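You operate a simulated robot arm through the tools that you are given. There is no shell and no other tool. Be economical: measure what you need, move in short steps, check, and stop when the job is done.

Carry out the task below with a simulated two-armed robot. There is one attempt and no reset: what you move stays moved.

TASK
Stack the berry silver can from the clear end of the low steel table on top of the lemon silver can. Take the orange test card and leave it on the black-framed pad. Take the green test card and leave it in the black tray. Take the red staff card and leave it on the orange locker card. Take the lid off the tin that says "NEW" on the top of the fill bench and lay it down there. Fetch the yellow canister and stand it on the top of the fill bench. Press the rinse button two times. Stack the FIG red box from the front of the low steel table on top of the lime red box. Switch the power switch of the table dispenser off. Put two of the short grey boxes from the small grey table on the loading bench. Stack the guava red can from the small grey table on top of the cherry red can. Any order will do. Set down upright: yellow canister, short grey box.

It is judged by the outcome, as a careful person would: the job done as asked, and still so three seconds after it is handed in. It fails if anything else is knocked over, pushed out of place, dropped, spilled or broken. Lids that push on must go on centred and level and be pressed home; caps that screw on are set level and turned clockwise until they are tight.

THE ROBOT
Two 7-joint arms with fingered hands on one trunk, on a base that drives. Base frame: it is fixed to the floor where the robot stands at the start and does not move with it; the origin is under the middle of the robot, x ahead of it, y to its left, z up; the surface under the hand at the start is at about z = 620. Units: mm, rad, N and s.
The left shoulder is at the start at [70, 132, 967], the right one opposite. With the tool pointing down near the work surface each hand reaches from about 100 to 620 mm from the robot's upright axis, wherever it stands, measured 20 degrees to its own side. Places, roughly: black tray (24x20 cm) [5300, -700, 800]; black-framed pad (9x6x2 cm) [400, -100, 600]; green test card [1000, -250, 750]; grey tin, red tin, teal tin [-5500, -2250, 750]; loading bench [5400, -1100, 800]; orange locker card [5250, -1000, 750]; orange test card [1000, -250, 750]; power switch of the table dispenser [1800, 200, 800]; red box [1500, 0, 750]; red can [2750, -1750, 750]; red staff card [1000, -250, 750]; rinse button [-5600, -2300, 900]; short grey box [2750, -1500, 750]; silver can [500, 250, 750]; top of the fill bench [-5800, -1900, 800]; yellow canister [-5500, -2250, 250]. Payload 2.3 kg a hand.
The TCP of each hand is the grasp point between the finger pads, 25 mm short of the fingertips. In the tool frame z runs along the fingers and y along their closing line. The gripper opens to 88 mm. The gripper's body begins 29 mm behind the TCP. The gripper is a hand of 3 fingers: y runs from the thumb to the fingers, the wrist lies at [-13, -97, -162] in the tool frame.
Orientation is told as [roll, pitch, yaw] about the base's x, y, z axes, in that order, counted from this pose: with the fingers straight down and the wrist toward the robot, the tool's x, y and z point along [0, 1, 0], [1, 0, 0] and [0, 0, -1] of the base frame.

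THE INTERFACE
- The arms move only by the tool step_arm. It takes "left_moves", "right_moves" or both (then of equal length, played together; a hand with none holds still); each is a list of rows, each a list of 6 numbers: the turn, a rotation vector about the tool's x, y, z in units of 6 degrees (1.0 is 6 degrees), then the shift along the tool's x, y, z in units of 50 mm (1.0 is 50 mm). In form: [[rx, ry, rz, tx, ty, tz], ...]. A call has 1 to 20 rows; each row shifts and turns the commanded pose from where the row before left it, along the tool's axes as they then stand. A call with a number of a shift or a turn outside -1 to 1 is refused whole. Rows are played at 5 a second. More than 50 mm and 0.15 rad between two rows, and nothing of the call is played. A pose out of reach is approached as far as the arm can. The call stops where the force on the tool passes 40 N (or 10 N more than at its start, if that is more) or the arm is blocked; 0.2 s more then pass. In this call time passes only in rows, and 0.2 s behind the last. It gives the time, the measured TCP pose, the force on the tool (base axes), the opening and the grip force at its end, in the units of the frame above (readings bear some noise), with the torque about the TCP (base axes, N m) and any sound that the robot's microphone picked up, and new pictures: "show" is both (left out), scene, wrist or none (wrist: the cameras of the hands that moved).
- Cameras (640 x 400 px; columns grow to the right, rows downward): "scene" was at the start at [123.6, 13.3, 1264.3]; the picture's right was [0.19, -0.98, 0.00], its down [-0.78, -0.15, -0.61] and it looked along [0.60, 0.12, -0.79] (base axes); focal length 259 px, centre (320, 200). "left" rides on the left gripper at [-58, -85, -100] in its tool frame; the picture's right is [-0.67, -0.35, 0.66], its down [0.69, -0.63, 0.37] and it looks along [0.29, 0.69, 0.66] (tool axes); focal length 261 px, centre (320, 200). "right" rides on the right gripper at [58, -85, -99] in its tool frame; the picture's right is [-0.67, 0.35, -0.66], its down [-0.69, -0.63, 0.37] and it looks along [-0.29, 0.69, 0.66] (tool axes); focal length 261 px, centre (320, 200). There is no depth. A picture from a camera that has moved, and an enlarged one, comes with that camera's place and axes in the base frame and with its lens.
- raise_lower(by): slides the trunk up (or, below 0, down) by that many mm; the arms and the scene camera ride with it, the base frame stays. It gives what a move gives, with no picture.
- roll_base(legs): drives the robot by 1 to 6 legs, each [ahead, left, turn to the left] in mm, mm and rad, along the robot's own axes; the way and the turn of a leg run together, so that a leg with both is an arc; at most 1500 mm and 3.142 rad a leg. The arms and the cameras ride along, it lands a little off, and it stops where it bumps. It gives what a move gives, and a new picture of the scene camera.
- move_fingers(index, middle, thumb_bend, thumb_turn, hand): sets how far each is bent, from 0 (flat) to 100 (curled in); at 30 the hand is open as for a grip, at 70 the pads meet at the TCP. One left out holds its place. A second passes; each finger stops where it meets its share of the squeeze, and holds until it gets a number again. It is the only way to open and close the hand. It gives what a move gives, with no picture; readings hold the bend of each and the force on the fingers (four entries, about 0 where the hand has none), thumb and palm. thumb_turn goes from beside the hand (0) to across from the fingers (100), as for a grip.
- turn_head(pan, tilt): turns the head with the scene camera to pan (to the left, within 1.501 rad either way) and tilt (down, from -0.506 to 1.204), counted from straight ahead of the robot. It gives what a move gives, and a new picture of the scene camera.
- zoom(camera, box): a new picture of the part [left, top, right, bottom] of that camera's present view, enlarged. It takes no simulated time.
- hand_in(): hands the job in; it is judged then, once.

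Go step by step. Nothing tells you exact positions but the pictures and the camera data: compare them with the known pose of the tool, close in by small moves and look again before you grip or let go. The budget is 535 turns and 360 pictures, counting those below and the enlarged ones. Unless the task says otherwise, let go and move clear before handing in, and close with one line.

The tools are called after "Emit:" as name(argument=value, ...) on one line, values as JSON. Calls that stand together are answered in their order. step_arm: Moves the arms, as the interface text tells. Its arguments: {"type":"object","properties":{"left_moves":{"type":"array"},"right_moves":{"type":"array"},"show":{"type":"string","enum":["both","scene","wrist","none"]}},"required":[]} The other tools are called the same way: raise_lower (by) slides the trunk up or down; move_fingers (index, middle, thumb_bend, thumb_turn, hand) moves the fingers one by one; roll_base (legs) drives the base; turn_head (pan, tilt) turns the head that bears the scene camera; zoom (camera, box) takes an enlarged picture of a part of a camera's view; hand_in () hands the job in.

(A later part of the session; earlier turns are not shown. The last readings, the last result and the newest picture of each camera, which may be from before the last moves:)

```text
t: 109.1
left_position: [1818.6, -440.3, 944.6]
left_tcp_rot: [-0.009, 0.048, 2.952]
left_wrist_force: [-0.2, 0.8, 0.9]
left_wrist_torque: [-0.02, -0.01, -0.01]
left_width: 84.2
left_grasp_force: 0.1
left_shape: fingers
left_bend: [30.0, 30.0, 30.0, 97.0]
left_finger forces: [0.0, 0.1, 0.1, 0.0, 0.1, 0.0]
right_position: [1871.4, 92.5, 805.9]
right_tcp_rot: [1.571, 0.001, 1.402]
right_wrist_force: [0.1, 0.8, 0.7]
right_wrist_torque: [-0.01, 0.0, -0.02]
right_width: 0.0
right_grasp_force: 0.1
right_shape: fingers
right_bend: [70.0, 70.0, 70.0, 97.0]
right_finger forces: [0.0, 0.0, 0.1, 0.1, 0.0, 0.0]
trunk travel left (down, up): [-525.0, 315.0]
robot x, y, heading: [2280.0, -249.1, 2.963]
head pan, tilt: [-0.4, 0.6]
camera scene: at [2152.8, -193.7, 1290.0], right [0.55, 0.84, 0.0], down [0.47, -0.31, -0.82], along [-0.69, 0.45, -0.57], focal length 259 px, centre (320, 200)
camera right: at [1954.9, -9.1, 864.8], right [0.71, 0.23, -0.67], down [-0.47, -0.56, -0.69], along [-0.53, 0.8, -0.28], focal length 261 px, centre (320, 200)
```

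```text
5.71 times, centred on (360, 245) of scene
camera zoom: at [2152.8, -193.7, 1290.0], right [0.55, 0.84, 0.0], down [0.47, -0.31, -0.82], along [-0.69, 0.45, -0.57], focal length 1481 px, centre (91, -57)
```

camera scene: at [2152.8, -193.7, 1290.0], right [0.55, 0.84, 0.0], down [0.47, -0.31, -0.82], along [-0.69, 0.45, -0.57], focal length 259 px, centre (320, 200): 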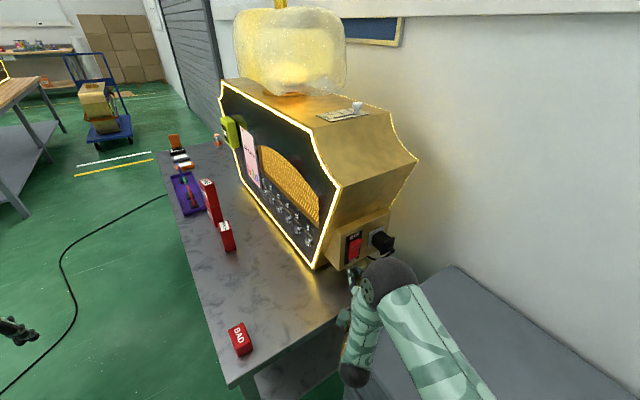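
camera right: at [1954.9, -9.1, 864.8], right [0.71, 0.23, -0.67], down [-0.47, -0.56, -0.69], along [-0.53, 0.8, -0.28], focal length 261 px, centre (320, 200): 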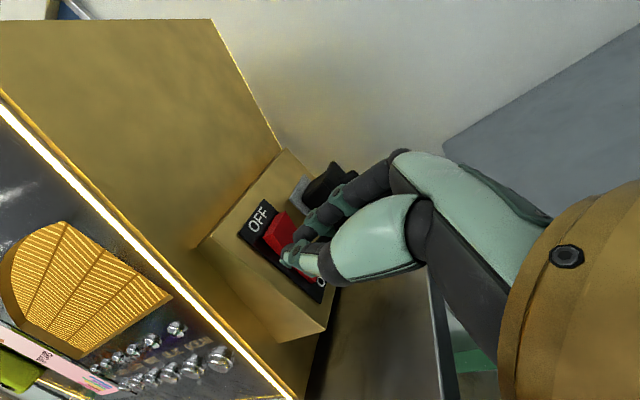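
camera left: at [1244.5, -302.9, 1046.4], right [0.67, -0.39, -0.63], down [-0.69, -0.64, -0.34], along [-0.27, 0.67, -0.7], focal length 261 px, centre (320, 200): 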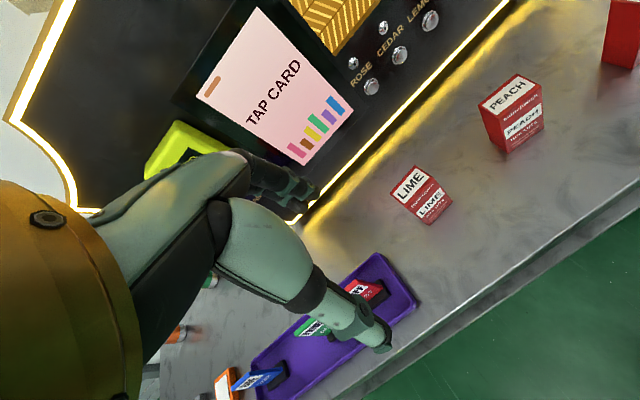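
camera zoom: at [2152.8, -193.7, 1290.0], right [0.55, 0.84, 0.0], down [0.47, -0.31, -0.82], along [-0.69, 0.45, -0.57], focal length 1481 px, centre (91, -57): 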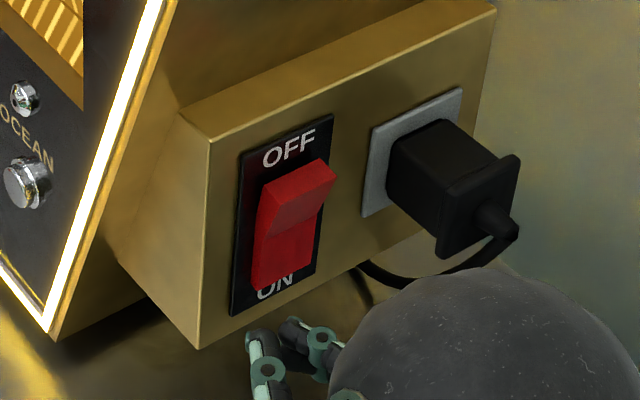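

The rocker's upper half is at about [1790, 156, 803]. I'll yaw the hand 12° so the knuckles stay clear of the plug, and line up ~55 mm short of it.

Emit:
step_arm(right_moves=[[-1, 0, 0, 0, 0, 0], [-1, 0, 0, 0, 0, 0], [0, 0, 0, -0.04, 0.57, 0.34]], show="wrist")

Emit:
zoom(camera="scene", box=[310, 210, 410, 280])

```text
t: 109.9
left_position: [1818.0, -438.4, 943.4]
left_tcp_rot: [-0.009, 0.049, 2.951]
left_wrist_force: [-0.1, 0.2, 0.6]
left_wrist_torque: [-0.03, 0.02, 0.01]
left_width: 84.5
left_grasp_force: 0.1
left_shape: fingers
left_bend: [30.0, 30.0, 30.0, 97.0]
left_finger forces: [0.0, 0.0, 0.1, 0.1, 0.1, 0.0]
right_position: [1865.7, 126.3, 804.9]
right_tcp_rot: [1.57, 0.0, 1.19]
right_wrist_force: [-0.1, -0.1, 1.5]
right_wrist_torque: [0.0, 0.01, 0.03]
right_width: 0.2
right_grasp_force: 0.0
right_shape: fingers
right_bend: [70.0, 70.0, 70.0, 97.0]
right_finger forces: [0.1, 0.0, 0.0, 0.0, 0.0, 0.1]
trunk travel left (down, up): [-525.0, 315.0]
robot x, y, heading: [2275.5, -252.6, 2.965]
head pan, tilt: [-0.4, 0.6]
camera right: at [1926.7, 9.4, 863.1], right [0.74, 0.08, -0.67], down [-0.57, -0.45, -0.69], along [-0.35, 0.89, -0.29], focal length 261 px, centre (320, 200)
```

right: 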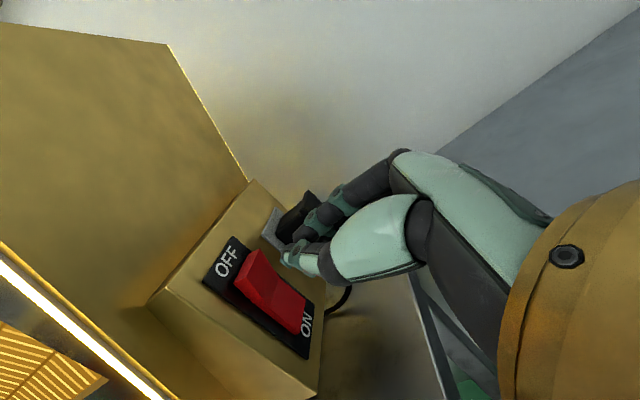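

```text
5.71 times, centred on (360, 245) of scene
camera zoom: at [2152.9, -192.7, 1289.9], right [0.55, 0.84, 0.0], down [0.47, -0.31, -0.82], along [-0.69, 0.45, -0.57], focal length 1481 px, centre (91, -57)
```

zoom: 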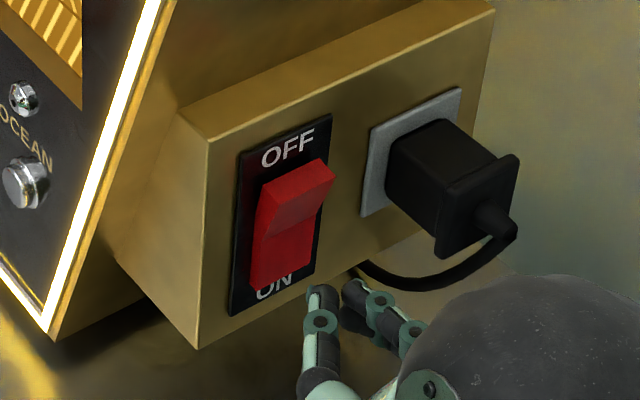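

Lined up. Advance to near contact, then check.

Emit:
step_arm(right_moves=[[0, 0, 0, -0.1, 0, 0.4], [0, 0, 0, 0, 0, 0.44]], show="wrist")

Emit:
zoom(camera="scene", box=[310, 210, 410, 280])

```text
t: 110.5
left_position: [1818.0, -440.0, 943.4]
left_tcp_rot: [-0.009, 0.048, 2.951]
left_wrist_force: [0.2, -0.1, 0.7]
left_wrist_torque: [0.02, -0.01, -0.01]
left_width: 84.6
left_grasp_force: 0.1
left_shape: fingers
left_bend: [30.0, 30.0, 30.0, 97.0]
left_finger forces: [0.0, 0.0, 0.0, 0.0, 0.0, 0.0]
right_position: [1826.4, 141.0, 800.8]
right_tcp_rot: [1.573, -0.001, 1.189]
right_wrist_force: [0.1, -0.1, -0.6]
right_wrist_torque: [0.0, -0.03, -0.03]
right_width: 0.0
right_grasp_force: 0.1
right_shape: fingers
right_bend: [70.0, 70.0, 70.0, 97.0]
right_finger forces: [0.1, 0.1, 0.1, 0.0, 0.0, 0.1]
trunk travel left (down, up): [-525.0, 315.0]
robot x, y, heading: [2276.6, -249.4, 2.961]
head pan, tilt: [-0.4, 0.6]
camera right: at [1887.8, 24.8, 858.6], right [0.74, 0.08, -0.67], down [-0.57, -0.45, -0.69], along [-0.36, 0.89, -0.28], focal length 261 px, centre (320, 200)
```

right: 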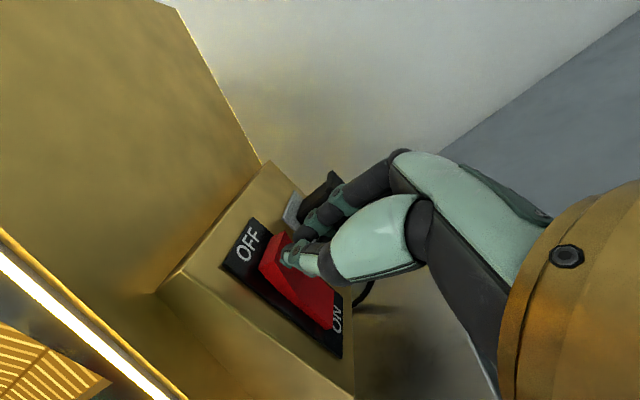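

```text
5.71 times, centred on (360, 245) of scene
camera zoom: at [2152.4, -193.9, 1289.9], right [0.55, 0.84, 0.0], down [0.47, -0.31, -0.82], along [-0.69, 0.45, -0.57], focal length 1481 px, centre (91, -57)
```

zoom: 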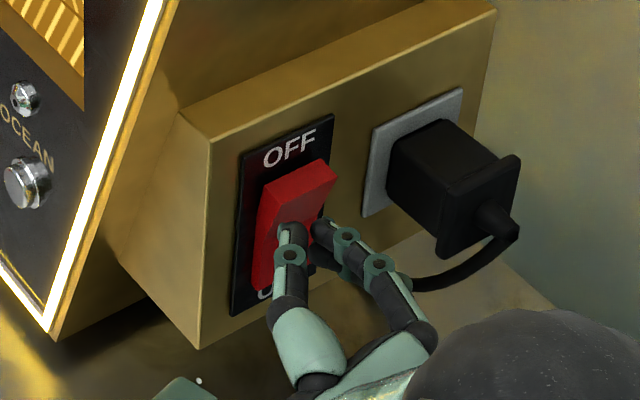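

The tips would land a bit low; raise 14 mm and press in small steps.

Emit:
step_arm(right_moves=[[0, 0, 0, 0.28, -0.06, 0], [0, 0, 0, 0, 0, 0.15], [0, 0, 0, 0, 0, 0.1], [0, 0, 0, 0, 0, 0.1], [0, 0, 0, 0, 0, 0.1]], show="none")

Emit:
zoom(camera="scene", box=[310, 210, 410, 280])

```text
t: 111.7
left_position: [1816.5, -440.2, 944.7]
left_tcp_rot: [-0.007, 0.05, 2.951]
left_wrist_force: [-0.3, -0.8, -0.5]
left_wrist_torque: [0.0, -0.01, 0.01]
left_width: 84.5
left_grasp_force: 0.1
left_shape: fingers
left_bend: [30.0, 30.0, 30.0, 97.0]
left_finger forces: [0.1, 0.0, 0.0, 0.0, 0.1, 0.0]
right_position: [1804.9, 148.0, 815.0]
right_tcp_rot: [1.572, 0.001, 1.191]
right_wrist_force: [0.5, -0.3, -0.7]
right_wrist_torque: [-0.01, -0.01, -0.02]
right_width: 0.1
right_grasp_force: 0.1
right_shape: fingers
right_bend: [70.0, 70.0, 70.0, 97.0]
right_finger forces: [0.0, 0.0, 0.0, 0.0, 0.1, 0.0]
trunk travel left (down, up): [-525.0, 315.0]
robot x, y, heading: [2275.8, -248.1, 2.963]
head pan, tilt: [-0.4, 0.6]
```

```text
5.71 times, centred on (360, 245) of scene
camera zoom: at [2152.3, -194.0, 1289.9], right [0.55, 0.84, 0.0], down [0.47, -0.31, -0.82], along [-0.69, 0.45, -0.57], focal length 1481 px, centre (91, -57)
```

zoom: 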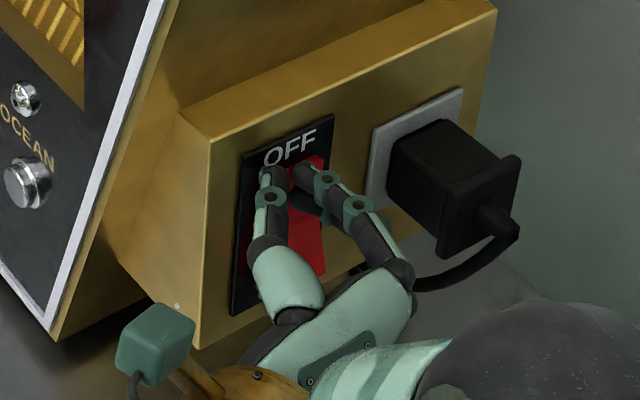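

The dispenser's lights have gone out: the switch flipped to OFF. Withdraw and verify.

Emit:
step_arm(right_moves=[[0, 0, 0, 0, 0, -0.5], [0, 0, 0, 0, 0, -0.9], [0, 0, 0, 0, -0.5, -0.7], [0, 0, 0, 0, -0.9, 0], [0, 0, 0, 0, -0.9, 0], [0, 0, 0, 0, -0.9, 0]], show="none")

Emit:
zoom(camera="scene", box=[310, 210, 410, 280])

```text
t: 113.1
left_position: [1817.9, -441.7, 943.4]
left_tcp_rot: [-0.01, 0.048, 2.951]
left_wrist_force: [0.9, 0.1, 0.5]
left_wrist_torque: [0.03, -0.02, 0.03]
left_width: 84.5
left_grasp_force: 0.0
left_shape: fingers
left_bend: [30.0, 30.0, 30.0, 97.0]
left_finger forces: [0.0, 0.0, 0.1, 0.1, 0.1, 0.0]
right_position: [1844.3, -42.2, 811.9]
right_tcp_rot: [1.571, -0.002, 1.19]
right_wrist_force: [-0.5, 0.1, 0.6]
right_wrist_torque: [0.01, 0.02, -0.03]
right_width: 0.0
right_grasp_force: 0.0
right_shape: fingers
right_bend: [70.0, 70.0, 70.0, 97.0]
right_finger forces: [0.0, 0.1, 0.0, 0.0, 0.0, 0.1]
trunk travel left (down, up): [-525.0, 315.0]
robot x, y, heading: [2275.8, -246.8, 2.961]
head pan, tilt: [-0.4, 0.6]
```

```text
5.71 times, centred on (360, 245) of scene
camera zoom: at [2152.3, -195.4, 1290.0], right [0.55, 0.84, 0.0], down [0.47, -0.31, -0.83], along [-0.69, 0.45, -0.56], focal length 1481 px, centre (91, -57)
```

zoom: 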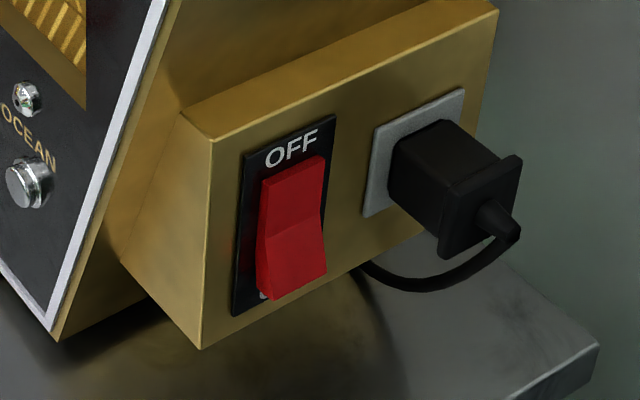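

Switch is at OFF. Next: take the red staff card (right hand) and the green test card (left hand). I'll undo the hand yaw, preset the finger gap, and drive back to the rack at a safe distance.

Emit:
step_arm(right_moves=[[1, 0, 0, 0.5, 0, -0.4], [1, 0, 0, 0.5, 0, -0.4], [0, 0, 0, 0.5, 0, 0]], show="none")

Emit:
move_fingers(hand="right", index=38, middle=38, thumb_bend=38)

Emit:
roll_base(legs=[[0, 520, 0], [0, 0, -1.39], [0, 1235, 0]])

Emit:
turn_head(pan=-0.1, tilt=0.8)

```text
t: 113.9
left_position: [1817.6, -440.6, 943.7]
left_tcp_rot: [-0.01, 0.049, 2.951]
left_wrist_force: [0.9, -0.3, 0.5]
left_wrist_torque: [-0.02, -0.01, 0.02]
left_width: 84.3
left_grasp_force: 0.1
left_shape: fingers
left_bend: [30.0, 30.0, 30.0, 97.0]
left_finger forces: [0.1, 0.0, 0.1, 0.1, 0.0, 0.1]
right_position: [1882.4, -52.0, 889.0]
right_tcp_rot: [1.573, -0.001, 1.401]
right_wrist_force: [0.2, 0.9, -0.1]
right_wrist_torque: [0.0, -0.01, 0.0]
right_width: 0.0
right_grasp_force: 0.1
right_shape: fingers
right_bend: [70.0, 70.0, 70.0, 97.0]
right_finger forces: [0.1, 0.0, 0.0, 0.1, 0.0, 0.0]
trunk travel left (down, up): [-525.0, 315.0]
robot x, y, heading: [2276.4, -252.5, 2.966]
head pan, tilt: [-0.4, 0.6]
```

```text
t: 114.9
left_position: [1818.4, -440.3, 943.9]
left_tcp_rot: [-0.009, 0.049, 2.951]
left_wrist_force: [0.2, -0.5, 0.2]
left_wrist_torque: [-0.03, -0.01, -0.02]
left_width: 84.5
left_grasp_force: 0.1
left_shape: fingers
left_bend: [30.0, 30.0, 30.0, 97.0]
left_finger forces: [0.0, 0.0, 0.1, 0.0, 0.0, 0.1]
right_position: [1880.0, -52.2, 887.2]
right_tcp_rot: [1.571, -0.001, 1.399]
right_wrist_force: [0.6, 0.1, -0.6]
right_wrist_torque: [-0.02, 0.03, 0.01]
right_width: 67.4
right_grasp_force: 0.1
right_shape: fingers
right_bend: [38.0, 38.0, 38.0, 97.0]
right_finger forces: [0.0, 0.0, 0.0, 0.0, 0.0, 0.1]
trunk travel left (down, up): [-525.0, 315.0]
robot x, y, heading: [2277.6, -253.5, 2.964]
head pan, tilt: [-0.4, 0.6]
```

```text
t: 127.1
left_position: [716.4, -284.0, 944.3]
left_tcp_rot: [-0.008, 0.05, 1.532]
left_wrist_force: [0.0, 0.6, 0.0]
left_wrist_torque: [0.0, 0.03, -0.01]
left_width: 84.5
left_grasp_force: 0.0
left_shape: fingers
left_bend: [30.0, 30.0, 30.0, 97.0]
left_finger forces: [0.0, 0.0, 0.0, 0.0, 0.0, 0.0]
right_position: [1110.2, -287.9, 888.3]
right_tcp_rot: [1.571, -0.001, -0.016]
right_wrist_force: [0.5, -0.3, 0.4]
right_wrist_torque: [0.0, 0.01, -0.03]
right_width: 67.3
right_grasp_force: 0.1
right_shape: fingers
right_bend: [38.0, 38.0, 38.0, 97.0]
right_finger forces: [0.1, 0.1, 0.0, 0.0, 0.0, 0.0]
trunk travel left (down, up): [-525.0, 315.0]
robot x, y, heading: [975.5, -707.7, 1.543]
head pan, tilt: [-0.4, 0.6]
camera scene: at [1011.4, -580.3, 1290.0], right [0.91, -0.41, 0.0], down [-0.23, -0.51, -0.82], along [0.34, 0.75, -0.57], focal length 259 px, centre (320, 200)
```

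scene: 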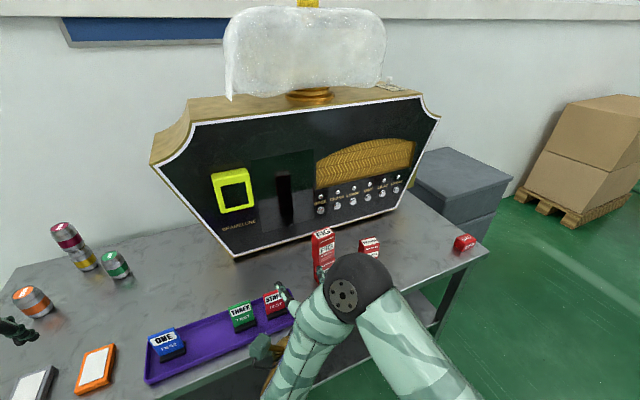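

```text
t: 127.9
left_position: [716.7, -285.5, 944.4]
left_tcp_rot: [-0.01, 0.048, 1.533]
left_wrist_force: [0.2, 0.4, -0.1]
left_wrist_torque: [0.02, -0.02, 0.0]
left_width: 84.4
left_grasp_force: 0.0
left_shape: fingers
left_bend: [30.0, 30.0, 30.0, 97.0]
left_finger forces: [0.0, 0.1, 0.0, 0.0, 0.0, 0.0]
right_position: [1108.9, -288.9, 888.2]
right_tcp_rot: [1.571, -0.002, -0.019]
right_wrist_force: [0.1, 0.5, -1.1]
right_wrist_torque: [0.0, 0.01, -0.03]
right_width: 67.6
right_grasp_force: 0.0
right_shape: fingers
right_bend: [38.0, 38.0, 38.0, 97.0]
right_finger forces: [0.0, 0.0, 0.0, 0.0, 0.0, 0.0]
trunk travel left (down, up): [-525.0, 315.0]
robot x, y, heading: [970.0, -711.7, 1.547]
head pan, tilt: [-0.099, 0.799]
camera scene: at [985.1, -580.8, 1273.1], right [0.99, -0.13, 0.0], down [-0.09, -0.71, -0.7], along [0.09, 0.69, -0.72], focal length 259 px, centre (320, 200)
```

scene: 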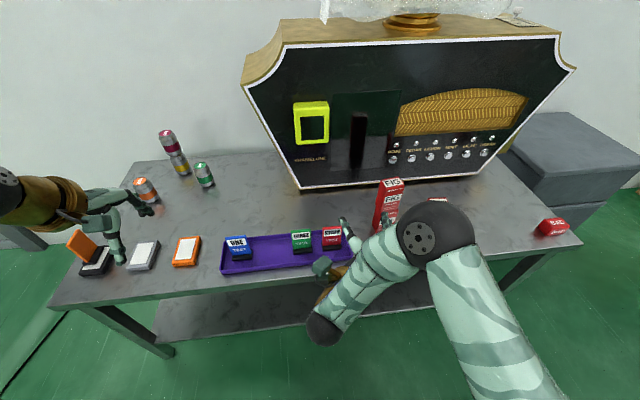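

Emit:
roll_base(legs=[[0, 0, 0.025], [65, 25, 0]])

Emit:
step_arm(right_moves=[[0, 0, 0, -0.95, 0, 0], [0, 0, 0, -0.95, 0, 0], [0, 0, 0, -0.95, 0, 0], [0, 0, 0, -0.95, 0, 0]], show="none")

Emit:
zoom(camera="scene", box=[260, 210, 388, 290])

Emit:
zoom(camera="right", box=[160, 150, 400, 300])

```text
t: 129.3
left_position: [681.7, -228.5, 944.0]
left_tcp_rot: [-0.009, 0.048, 1.557]
left_wrist_force: [0.0, -0.7, -0.5]
left_wrist_torque: [0.02, 0.05, 0.01]
left_width: 84.7
left_grasp_force: 0.0
left_shape: fingers
left_bend: [30.0, 30.0, 30.0, 97.0]
left_finger forces: [0.1, 0.1, 0.0, 0.0, 0.0, 0.0]
right_position: [1073.9, -220.8, 888.1]
right_tcp_rot: [1.571, -0.001, 0.008]
right_wrist_force: [0.1, -0.6, 0.4]
right_wrist_torque: [0.02, 0.02, -0.01]
right_width: 67.4
right_grasp_force: 0.3
right_shape: fingers
right_bend: [38.0, 38.0, 38.0, 97.0]
right_finger forces: [0.1, 0.1, 0.0, 0.0, 0.0, 0.0]
trunk travel left (down, up): [-525.0, 315.0]
robot x, y, heading: [947.8, -646.1, 1.568]
head pan, tilt: [-0.099, 0.799]
camera scene: at [957.1, -516.3, 1273.2], right [0.99, -0.1, 0.0], down [-0.07, -0.71, -0.7], along [0.07, 0.69, -0.72], focal length 259 px, centre (320, 200)
```

scene: 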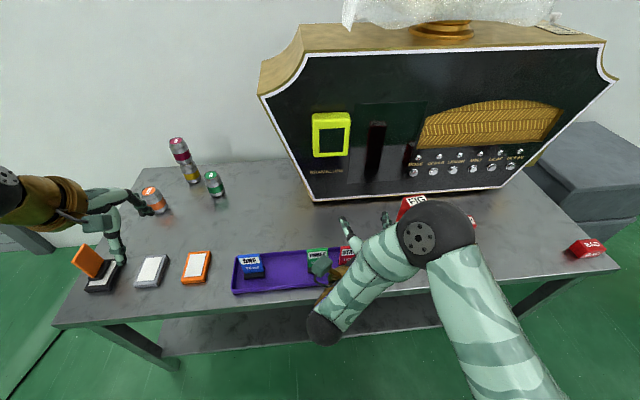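

```text
t: 130.3
left_position: [681.9, -226.3, 943.6]
left_tcp_rot: [-0.009, 0.048, 1.556]
left_wrist_force: [0.6, 0.5, 0.3]
left_wrist_torque: [-0.02, 0.0, 0.01]
left_width: 84.4
left_grasp_force: 0.1
left_shape: fingers
left_bend: [30.0, 30.0, 30.0, 97.0]
left_finger forces: [0.0, 0.0, 0.1, 0.0, 0.0, 0.1]
right_position: [1073.8, -221.0, 700.1]
right_tcp_rot: [1.572, -0.002, 0.009]
right_wrist_force: [0.1, -0.5, 0.7]
right_wrist_torque: [0.0, 0.03, 0.01]
right_width: 67.6
right_grasp_force: 0.1
right_shape: fingers
right_bend: [38.0, 38.0, 38.0, 97.0]
right_finger forces: [0.0, 0.0, 0.0, 0.1, 0.0, 0.1]
trunk travel left (down, up): [-525.0, 315.0]
robot x, y, heading: [950.7, -645.7, 1.569]
head pan, tilt: [-0.099, 0.799]
```

```text
5.00 times, centred on (324, 250) of scene
camera zoom: at [957.0, -515.5, 1273.1], right [0.99, -0.1, 0.0], down [-0.07, -0.71, -0.7], along [0.07, 0.69, -0.72], focal length 1296 px, centre (300, -50)
```

zoom: 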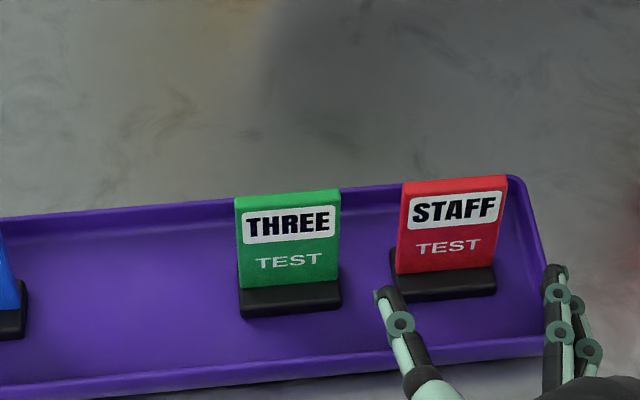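

```text
2.67 times, centred on (280, 225) of right
camera zoom: at [989.9, -322.3, 756.9], right [0.35, -0.65, -0.67], down [-0.63, 0.36, -0.69], along [0.69, 0.67, -0.28], focal length 695 px, centre (427, 133)
```

zoom: 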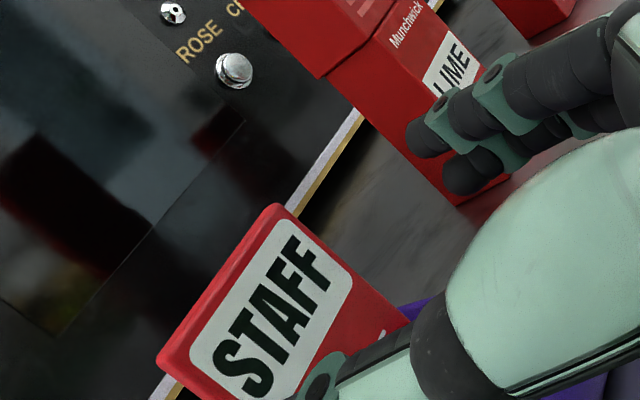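

Aligned (3 mm correction). Advance and grip the red staff card.

Emit:
step_arm(right_moves=[[0, 0, 0, 0, -0.06, 0.4], [0, 0, 0, 0, 0, 0.5], [0, 0, 0, 0, 0, 0.35]], show="none")

Emit:
zoom(camera="scene", box=[260, 210, 388, 290])

```text
t: 131.1
left_position: [681.3, -227.0, 942.6]
left_tcp_rot: [-0.01, 0.048, 1.559]
left_wrist_force: [1.2, -0.2, -0.2]
left_wrist_torque: [-0.01, -0.01, -0.03]
left_width: 84.5
left_grasp_force: 0.0
left_shape: fingers
left_bend: [30.0, 30.0, 30.0, 97.0]
left_finger forces: [0.0, 0.1, 0.0, 0.1, 0.0, 0.0]
right_position: [1071.7, -158.4, 698.7]
right_tcp_rot: [1.57, -0.002, 0.007]
right_wrist_force: [-1.1, -0.1, -0.2]
right_wrist_torque: [-0.01, -0.02, -0.01]
right_width: 67.3
right_grasp_force: 0.0
right_shape: fingers
right_bend: [38.0, 38.0, 38.0, 97.0]
right_finger forces: [0.0, 0.0, 0.0, 0.0, 0.0, 0.0]
trunk travel left (down, up): [-525.0, 315.0]
robot x, y, heading: [949.5, -645.6, 1.57]
head pan, tilt: [-0.099, 0.799]
```

```text
5.00 times, centred on (324, 250) of scene
camera zoom: at [956.8, -515.6, 1273.1], right [0.99, -0.1, 0.0], down [-0.07, -0.71, -0.7], along [0.07, 0.69, -0.72], focal length 1296 px, centre (300, -50)
```

zoom: 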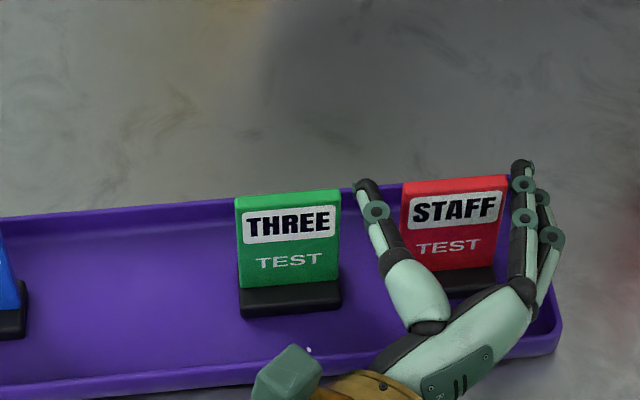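

Emit:
step_arm(right_moves=[[0, 0, 0, 0, 0.06, 0]], show="none")

Emit:
move_fingers(hand="right", index=66, middle=66, thumb_bend=66)

Emit:
step_arm(right_moves=[[0, 0, 0, 0.3, 0, 0], [0, 0, 0, 0.5, 0, 0], [0, 0, 0, 0.9, 0, 0], [0, 0, 0, 0.9, 0, 0], [0, 0, 0, 0.9, 0, 0]], show="none")

Emit:
zoom(camera="scene", box=[240, 170, 400, 290])

```text
t: 131.5
left_position: [681.1, -226.3, 942.7]
left_tcp_rot: [-0.008, 0.048, 1.56]
left_wrist_force: [-0.4, 0.3, 0.9]
left_wrist_torque: [-0.03, 0.02, 0.01]
left_width: 84.4
left_grasp_force: 0.0
left_shape: fingers
left_bend: [30.0, 30.0, 30.0, 97.0]
left_finger forces: [0.0, 0.0, 0.0, 0.0, 0.0, 0.1]
right_position: [1073.4, -157.0, 698.6]
right_tcp_rot: [1.569, -0.001, 0.008]
right_wrist_force: [0.0, -0.3, -0.4]
right_wrist_torque: [0.01, 0.05, 0.0]
right_width: 67.4
right_grasp_force: 0.1
right_shape: fingers
right_bend: [38.0, 38.0, 38.0, 97.0]
right_finger forces: [0.0, 0.1, 0.0, 0.0, 0.1, 0.0]
trunk travel left (down, up): [-525.0, 315.0]
robot x, y, heading: [952.6, -648.7, 1.573]
head pan, tilt: [-0.099, 0.799]
```

```text
t: 132.5
left_position: [681.3, -227.4, 945.1]
left_tcp_rot: [-0.01, 0.048, 1.557]
left_wrist_force: [0.1, 0.0, -0.6]
left_wrist_torque: [-0.02, 0.04, -0.02]
left_width: 84.3
left_grasp_force: 0.1
left_shape: fingers
left_bend: [30.0, 30.0, 30.0, 97.0]
left_finger forces: [0.0, 0.0, 0.0, 0.0, 0.0, 0.0]
right_position: [1074.5, -158.2, 699.0]
right_tcp_rot: [1.572, -0.002, 0.007]
right_wrist_force: [0.2, 0.9, 0.5]
right_wrist_torque: [-0.01, -0.02, 0.02]
right_width: 45.0
right_grasp_force: 17.9
right_shape: fingers
right_bend: [49.0, 59.0, 50.0, 96.0]
right_finger forces: [11.1, 6.4, 0.0, 0.1, 18.1, 0.0]
trunk travel left (down, up): [-525.0, 315.0]
robot x, y, heading: [949.9, -646.0, 1.574]
head pan, tilt: [-0.099, 0.799]
```

```text
t: 133.7
left_position: [681.3, -227.8, 944.0]
left_tcp_rot: [-0.008, 0.048, 1.557]
left_wrist_force: [0.0, -0.2, 0.2]
left_wrist_torque: [0.0, -0.02, 0.01]
left_width: 84.7
left_grasp_force: 0.0
left_shape: fingers
left_bend: [30.0, 30.0, 30.0, 97.0]
left_finger forces: [0.0, 0.0, 0.1, 0.0, 0.0, 0.0]
right_position: [1073.2, -160.6, 874.2]
right_tcp_rot: [1.571, -0.004, 0.007]
right_wrist_force: [0.7, 0.0, -0.9]
right_wrist_torque: [0.02, 0.0, 0.02]
right_width: 44.5
right_grasp_force: 18.3
right_shape: fingers
right_bend: [49.0, 59.0, 50.0, 96.0]
right_finger forces: [11.0, 6.5, 0.0, 0.1, 18.6, 0.1]
trunk travel left (down, up): [-525.0, 315.0]
robot x, y, heading: [943.5, -647.2, 1.574]
head pan, tilt: [-0.099, 0.799]
```

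```text
3.33 times, centred on (320, 230) of scene
camera zoom: at [957.0, -516.3, 1273.1], right [0.99, -0.1, 0.0], down [-0.07, -0.71, -0.7], along [0.07, 0.69, -0.72], focal length 864 px, centre (320, 100)
```

zoom: 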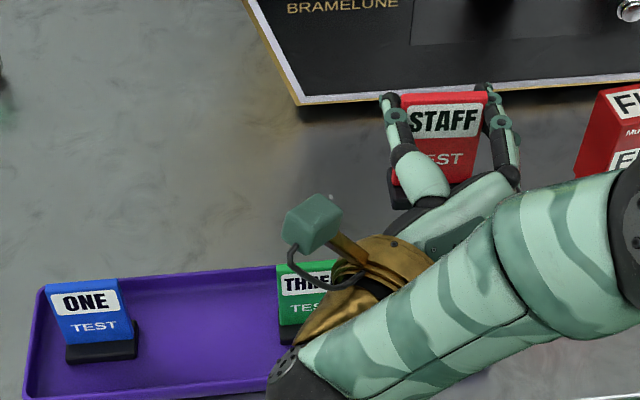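

Red staff card is held. Now rotate the left hand to point ahead, raise the right a bit, and move so the left hand faces the green card.

Emit:
step_arm(right_moves=[[0, 0, 0, 0.9, 0, 0], [0, 0, 0, 0.2, 0, 0]], show="none")

Emit:
roll_base(legs=[[-100, 0, 0], [0, -150, 0]])

Emit:
step_arm(left_moves=[[-0.82, -0.82, -0.82, 0, 0, 0], [-0.82, -0.82, -0.82, 0, 0, 0], [-0.82, -0.82, -0.82, 0, 0, 0], [-0.82, -0.82, -0.82, 0, 0, 0], [-0.82, -0.82, -0.82, 0, 0, 0], [-0.82, -0.82, -0.82, 0, 0, 0], [-0.82, -0.82, -0.82, 0, 0, 0], [-0.82, -0.82, -0.82, 0, 0, 0], [-0.82, -0.82, -0.82, 0, 0, 0], [-0.82, -0.82, -0.82, 0, 0, 0], [-0.82, -0.82, -0.82, 0, 0, 0], [-0.82, -0.82, -0.82, 0, 0, 0], [-0.82, -0.82, -0.82, 0, 0, 0], [-0.82, -0.82, -0.82, 0, 0, 0], [-0.07, -0.07, -0.07, 0, 0, 0]], show="scene")

```text
t: 134.3
left_position: [681.0, -227.9, 943.4]
left_tcp_rot: [-0.008, 0.048, 1.559]
left_wrist_force: [-0.1, -0.3, 0.3]
left_wrist_torque: [0.01, 0.01, -0.02]
left_width: 84.6
left_grasp_force: 0.0
left_shape: fingers
left_bend: [30.0, 30.0, 30.0, 97.0]
left_finger forces: [0.1, 0.0, 0.1, 0.0, 0.1, 0.0]
right_position: [1074.6, -158.6, 929.8]
right_tcp_rot: [1.569, 0.0, 0.007]
right_wrist_force: [0.1, -1.2, -0.1]
right_wrist_torque: [0.0, 0.01, 0.01]
right_width: 44.8
right_grasp_force: 18.7
right_shape: fingers
right_bend: [49.0, 59.0, 50.0, 96.0]
right_finger forces: [10.9, 6.6, 0.0, 0.0, 18.5, 0.1]
trunk travel left (down, up): [-525.0, 315.0]
robot x, y, heading: [946.3, -642.0, 1.571]
head pan, tilt: [-0.099, 0.799]
```

```text
t: 136.4
left_position: [833.6, -324.5, 944.8]
left_tcp_rot: [-0.01, 0.05, 1.558]
left_wrist_force: [1.0, 0.1, 0.3]
left_wrist_torque: [0.02, -0.05, -0.01]
left_width: 84.6
left_grasp_force: 0.1
left_shape: fingers
left_bend: [30.0, 30.0, 30.0, 97.0]
left_finger forces: [0.0, 0.0, 0.1, 0.0, 0.0, 0.0]
right_position: [1225.1, -257.6, 929.9]
right_tcp_rot: [1.571, -0.003, 0.006]
right_wrist_force: [-0.5, 0.9, -0.3]
right_wrist_torque: [0.02, 0.0, -0.01]
right_width: 44.5
right_grasp_force: 18.0
right_shape: fingers
right_bend: [49.0, 59.0, 50.0, 96.0]
right_finger forces: [11.1, 6.6, 0.0, 0.0, 18.6, 0.0]
trunk travel left (down, up): [-525.0, 315.0]
robot x, y, heading: [1103.1, -745.8, 1.568]
head pan, tilt: [-0.099, 0.799]
camera scene: at [1108.2, -614.2, 1273.1], right [0.99, -0.1, 0.0], down [-0.07, -0.71, -0.7], along [0.07, 0.69, -0.72], focal length 259 px, centre (320, 200)
```

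scene: 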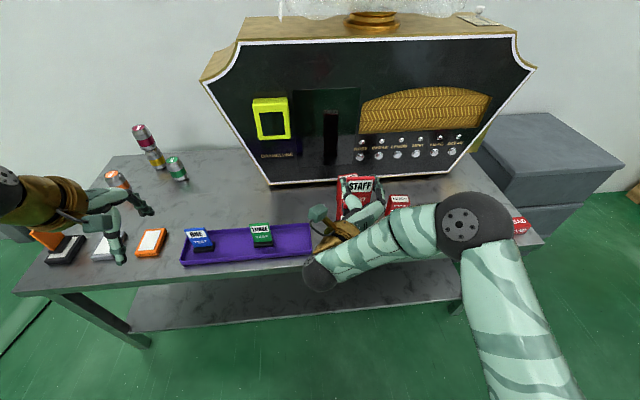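

```text
t: 139.6
left_position: [713.1, -373.4, 1023.5]
left_tcp_rot: [-1.528, 0.027, 3.136]
left_wrist_force: [0.5, 0.1, -0.4]
left_wrist_torque: [-0.01, 0.0, -0.03]
left_width: 84.6
left_grasp_force: 0.0
left_shape: fingers
left_bend: [30.0, 30.0, 30.0, 97.0]
left_finger forces: [0.0, 0.1, 0.0, 0.1, 0.1, 0.1]
left hand out of reach, approached as far as the arm can: row 9, 10, 11, 12, 13, 14, 15
right_position: [1226.9, -257.4, 929.9]
right_tcp_rot: [1.569, 0.0, 0.006]
right_wrist_force: [0.0, -0.6, -1.3]
right_wrist_torque: [0.02, 0.04, 0.01]
right_width: 44.7
right_grasp_force: 17.8
right_shape: fingers
right_bend: [49.0, 59.0, 50.0, 96.0]
right_finger forces: [11.1, 6.6, 0.0, 0.1, 18.6, 0.1]
trunk travel left (down, up): [-525.0, 315.0]
robot x, y, heading: [1097.2, -742.4, 1.566]
head pan, tilt: [-0.099, 0.799]
camera scene: at [1109.0, -614.3, 1273.1], right [0.99, -0.1, 0.0], down [-0.07, -0.71, -0.7], along [0.07, 0.69, -0.72], focal length 259 px, centre (320, 200)
```

scene: 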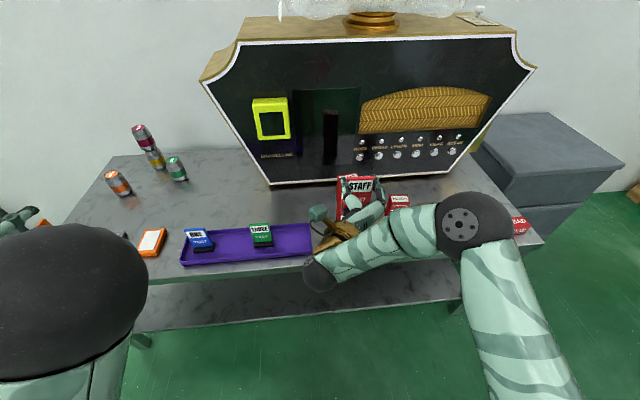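

The left hand strayed outward at its limit; move it back in toward the centre and lower.

Emit:
step_arm(left_moves=[[0, 0, 0, 0.4, -0.75, 0.2], [0, 0, 0, 0.4, -0.75, 0.2], [0, 0, 0, 0.4, -0.75, 0.2], [0, 0, 0, 0.4, -0.75, 0.1], [0, 0, 0, 0.4, -0.75, 0.1], [0, 0, 0, 0.4, -0.7, 0.1], [0, 0, 0, 0.4, -0.5, 0]], show="scene")

```text
t: 141.2
left_position: [715.8, -372.0, 1025.4]
left_tcp_rot: [-1.524, 0.029, 3.134]
left_wrist_force: [-0.2, -0.2, 0.1]
left_wrist_torque: [-0.02, -0.03, 0.03]
left_width: 84.4
left_grasp_force: 0.0
left_shape: fingers
left_bend: [30.0, 30.0, 30.0, 97.0]
left_finger forces: [0.0, 0.1, 0.0, 0.1, 0.0, 0.0]
left hand out of reach, approached as far as the arm can: row 1, 2, 3, 4, 5, 6, 7
right_position: [1226.2, -257.9, 928.8]
right_tcp_rot: [1.571, -0.003, 0.004]
right_wrist_force: [0.1, 0.3, -1.1]
right_wrist_torque: [0.0, -0.01, 0.03]
right_width: 44.7
right_grasp_force: 17.7
right_shape: fingers
right_bend: [49.0, 59.0, 50.0, 96.0]
right_finger forces: [11.0, 6.6, 0.1, 0.0, 18.7, 0.0]
trunk travel left (down, up): [-525.0, 315.0]
robot x, y, heading: [1100.7, -744.9, 1.565]
head pan, tilt: [-0.099, 0.799]
camera scene: at [1109.0, -614.4, 1273.1], right [0.99, -0.1, 0.0], down [-0.07, -0.71, -0.7], along [0.07, 0.69, -0.72], focal length 259 px, centre (320, 200)
```

scene: 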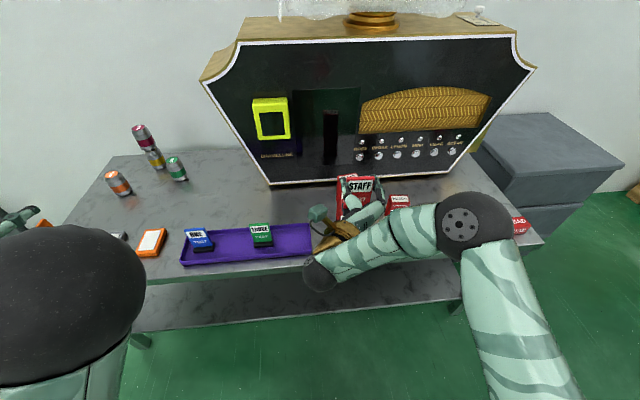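

Joint limit. I'll turn back to pointing down, bring the hand nearer the midline, then retry.

Emit:
step_arm(left_moves=[[0.82, 0.82, 0.82, 0, 0, 0], [0.82, 0.82, 0.82, 0, 0, 0], [0.82, 0.82, 0.82, 0, 0, 0], [0.82, 0.82, 0.82, 0, 0, 0], [0.82, 0.82, 0.82, 0, 0, 0], [0.82, 0.82, 0.82, 0, 0, 0], [0.82, 0.82, 0.82, 0, 0, 0], [0.82, 0.82, 0.82, 0, 0, 0], [0.82, 0.82, 0.82, 0, 0, 0], [0.82, 0.82, 0.82, 0, 0, 0], [0.82, 0.82, 0.82, 0, 0, 0], [0.82, 0.82, 0.82, 0, 0, 0], [0.82, 0.82, 0.82, 0, 0, 0], [0.82, 0.82, 0.82, 0, 0, 0], [0.07, 0.07, 0.07, 0, 0, 0]], show="scene")

```text
t: 144.4
left_position: [721.4, -370.2, 1026.5]
left_tcp_rot: [-0.008, 0.049, 1.556]
left_wrist_force: [-0.5, 0.6, -0.2]
left_wrist_torque: [0.01, 0.02, 0.04]
left_width: 84.5
left_grasp_force: 0.1
left_shape: fingers
left_bend: [30.0, 30.0, 30.0, 97.0]
left_finger forces: [0.0, 0.0, 0.1, 0.0, 0.0, 0.0]
right_position: [1226.7, -259.3, 929.2]
right_tcp_rot: [1.571, -0.001, 0.006]
right_wrist_force: [-0.1, 0.1, 0.4]
right_wrist_torque: [0.01, 0.0, 0.02]
right_width: 44.7
right_grasp_force: 18.3
right_shape: fingers
right_bend: [49.0, 59.0, 50.0, 96.0]
right_finger forces: [11.1, 6.6, 0.1, 0.0, 18.6, 0.1]
trunk travel left (down, up): [-525.0, 315.0]
robot x, y, heading: [1101.2, -745.5, 1.563]
head pan, tilt: [-0.099, 0.799]
camera scene: at [1108.8, -614.6, 1273.1], right [0.99, -0.1, 0.0], down [-0.07, -0.71, -0.7], along [0.07, 0.69, -0.72], focal length 259 px, centre (320, 200)
```

scene: 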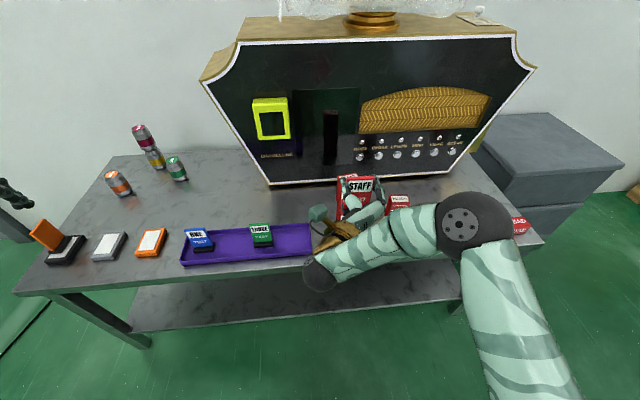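

Emit:
step_arm(left_moves=[[0, 0, 0, -0.85, 0.1, 0.35], [0, 0, 0, -0.85, 0.1, 0.35], [0, 0, 0, -0.85, 0.1, 0.35], [0, 0, 0, -0.85, 0.1, 0.35], [0, 0, 0, -0.85, 0.1, 0.35], [0, 0, 0, -0.85, 0.1, 0.35]], show="scene")

```text
t: 145.8
left_position: [972.0, -336.4, 917.2]
left_tcp_rot: [-0.008, 0.048, 1.558]
left_wrist_force: [-0.3, -0.2, -0.2]
left_wrist_torque: [0.01, 0.02, 0.01]
left_width: 84.4
left_grasp_force: 0.0
left_shape: fingers
left_bend: [30.0, 30.0, 30.0, 97.0]
left_finger forces: [0.1, 0.1, 0.1, 0.0, 0.0, 0.0]
left hand out of reach, approached as far as the arm can: row 5, 6
right_position: [1226.9, -258.6, 930.2]
right_tcp_rot: [1.573, 0.0, 0.005]
right_wrist_force: [-0.1, 0.1, 0.4]
right_wrist_torque: [-0.02, 0.01, 0.01]
right_width: 44.6
right_grasp_force: 18.3
right_shape: fingers
right_bend: [49.0, 59.0, 50.0, 96.0]
right_finger forces: [11.0, 6.6, 0.0, 0.0, 18.6, 0.0]
trunk travel left (down, up): [-525.0, 315.0]
robot x, y, heading: [1101.9, -742.9, 1.569]
head pan, tilt: [-0.099, 0.799]
camera scene: at [1110.2, -614.3, 1273.1], right [0.99, -0.1, 0.0], down [-0.07, -0.71, -0.7], along [0.07, 0.69, -0.72], focal length 259 px, centre (320, 200)
```

scene: 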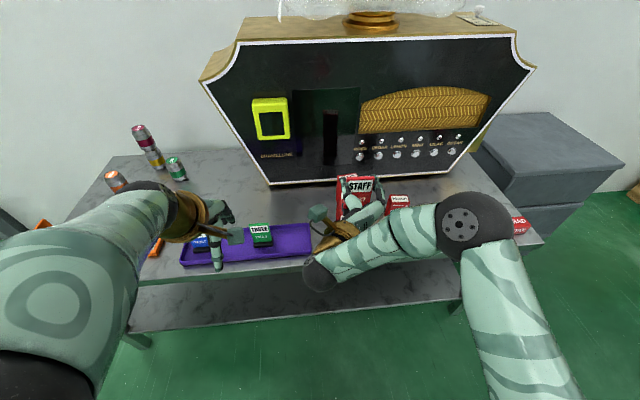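

Emit:
step_arm(left_moves=[[-0.82, -0.82, -0.82, 0, 0, 0], [-0.82, -0.82, -0.82, 0, 0, 0], [-0.82, -0.82, -0.82, 0, 0, 0], [-0.82, -0.82, -0.82, 0, 0, 0], [-0.82, -0.82, -0.82, 0, 0, 0], [-0.82, -0.82, -0.82, 0, 0, 0], [-0.82, -0.82, -0.82, 0, 0, 0], [-0.82, -0.82, -0.82, 0, 0, 0], [-0.82, -0.82, -0.82, 0, 0, 0], [-0.82, -0.82, -0.82, 0, 0, 0], [-0.82, -0.82, -0.82, 0, 0, 0], [-0.82, -0.82, -0.82, 0, 0, 0], [-0.82, -0.82, -0.82, 0, 0, 0], [-0.82, -0.82, -0.82, 0, 0, 0], [-0.07, -0.07, -0.07, 0, 0, 0]], show="scene")

```text
t: 149.0
left_position: [724.4, -371.4, 1040.4]
left_tcp_rot: [-1.524, 0.018, 3.128]
left_wrist_force: [0.1, 0.8, -1.0]
left_wrist_torque: [0.0, -0.03, -0.01]
left_width: 84.5
left_grasp_force: 0.1
left_shape: fingers
left_bend: [30.0, 30.0, 30.0, 97.0]
left_finger forces: [0.0, 0.1, 0.0, 0.1, 0.0, 0.0]
left hand out of reach, approached as far as the arm can: row 1, 2, 3, 6, 7, 8, 9, 10, 11, 12, 13, 14, 15
right_position: [1226.7, -257.7, 929.7]
right_tcp_rot: [1.572, -0.001, 0.005]
right_wrist_force: [-0.8, 0.6, -0.7]
right_wrist_torque: [0.0, 0.03, -0.03]
right_width: 44.8
right_grasp_force: 17.5
right_shape: fingers
right_bend: [49.0, 59.0, 50.0, 96.0]
right_finger forces: [11.0, 6.6, 0.0, 0.0, 18.5, 0.0]
trunk travel left (down, up): [-525.0, 315.0]
robot x, y, heading: [1098.7, -745.4, 1.567]
head pan, tilt: [-0.099, 0.799]
camera scene: at [1109.1, -614.4, 1273.1], right [0.99, -0.1, 0.0], down [-0.07, -0.71, -0.7], along [0.07, 0.69, -0.72], focal length 259 px, centre (320, 200)
```

scene: 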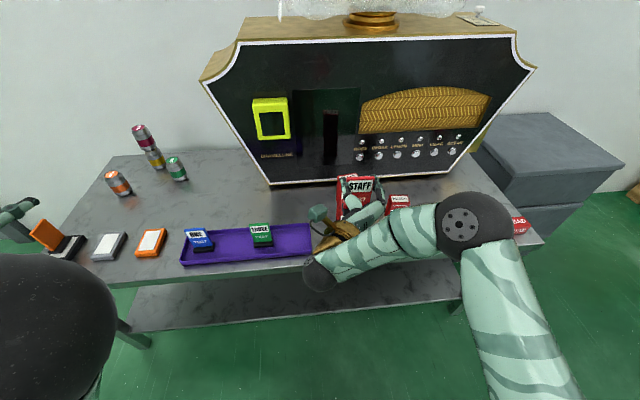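

The left elbow configuration doesn't allow this. Simpler: use the left hand pointing down and pinch the green card's top edge. Turn back.

Emit:
step_arm(left_moves=[[0.82, 0.82, 0.82, 0, 0, 0], [0.82, 0.82, 0.82, 0, 0, 0], [0.82, 0.82, 0.82, 0, 0, 0], [0.82, 0.82, 0.82, 0, 0, 0], [0.82, 0.82, 0.82, 0, 0, 0], [0.82, 0.82, 0.82, 0, 0, 0], [0.82, 0.82, 0.82, 0, 0, 0], [0.82, 0.82, 0.82, 0, 0, 0], [0.82, 0.82, 0.82, 0, 0, 0], [0.82, 0.82, 0.82, 0, 0, 0], [0.82, 0.82, 0.82, 0, 0, 0], [0.82, 0.82, 0.82, 0, 0, 0], [0.82, 0.82, 0.82, 0, 0, 0], [0.82, 0.82, 0.82, 0, 0, 0], [0.07, 0.07, 0.07, 0, 0, 0]], show="none")

Emit:
step_arm(left_moves=[[0, 0, 0, -0.85, 0.25, 0.1], [0, 0, 0, -0.85, 0.25, 0.1], [0, 0, 0, -0.85, 0.25, 0.1], [0, 0, 0, -0.85, 0.25, 0.2], [0, 0, 0, -0.85, 0.25, 0.2]], show="scene")

```text
t: 152.2
left_position: [725.0, -372.2, 1040.3]
left_tcp_rot: [-0.01, 0.048, 1.555]
left_wrist_force: [0.4, 0.0, 0.4]
left_wrist_torque: [-0.02, -0.02, 0.0]
left_width: 84.6
left_grasp_force: 0.0
left_shape: fingers
left_bend: [30.0, 30.0, 30.0, 97.0]
left_finger forces: [0.0, 0.0, 0.1, 0.0, 0.1, 0.1]
right_position: [1226.5, -258.1, 929.2]
right_tcp_rot: [1.571, 0.0, 0.004]
right_wrist_force: [0.1, 0.9, -0.5]
right_wrist_torque: [0.0, -0.01, 0.01]
right_width: 44.7
right_grasp_force: 18.4
right_shape: fingers
right_bend: [49.0, 59.0, 50.0, 96.0]
right_finger forces: [11.0, 6.6, 0.0, 0.1, 18.6, 0.0]
trunk travel left (down, up): [-525.0, 315.0]
robot x, y, heading: [1097.1, -744.6, 1.565]
head pan, tilt: [-0.099, 0.799]
```

```text
t: 153.4
left_position: [942.7, -312.8, 1004.5]
left_tcp_rot: [-0.007, 0.049, 1.556]
left_wrist_force: [0.7, 0.2, -0.7]
left_wrist_torque: [-0.01, -0.02, 0.02]
left_width: 84.6
left_grasp_force: 0.0
left_shape: fingers
left_bend: [30.0, 30.0, 30.0, 97.0]
left_finger forces: [0.1, 0.0, 0.0, 0.0, 0.0, 0.0]
right_position: [1228.1, -257.6, 928.9]
right_tcp_rot: [1.572, 0.001, 0.006]
right_wrist_force: [0.5, 0.5, -0.2]
right_wrist_torque: [0.0, 0.01, 0.0]
right_width: 44.5
right_grasp_force: 18.3
right_shape: fingers
right_bend: [49.0, 59.0, 50.0, 96.0]
right_finger forces: [10.9, 6.6, 0.0, 0.0, 18.6, 0.1]
trunk travel left (down, up): [-525.0, 315.0]
robot x, y, heading: [1100.0, -746.4, 1.564]
head pan, tilt: [-0.099, 0.799]
camera scene: at [1110.3, -614.1, 1273.0], right [0.99, -0.1, 0.0], down [-0.07, -0.71, -0.7], along [0.07, 0.69, -0.72], focal length 259 px, centre (320, 200)
```

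scene: 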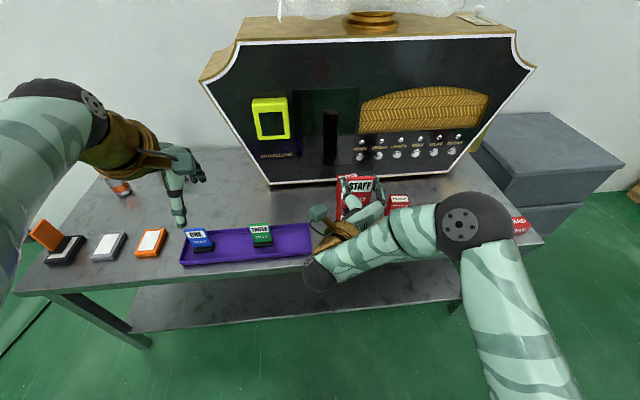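

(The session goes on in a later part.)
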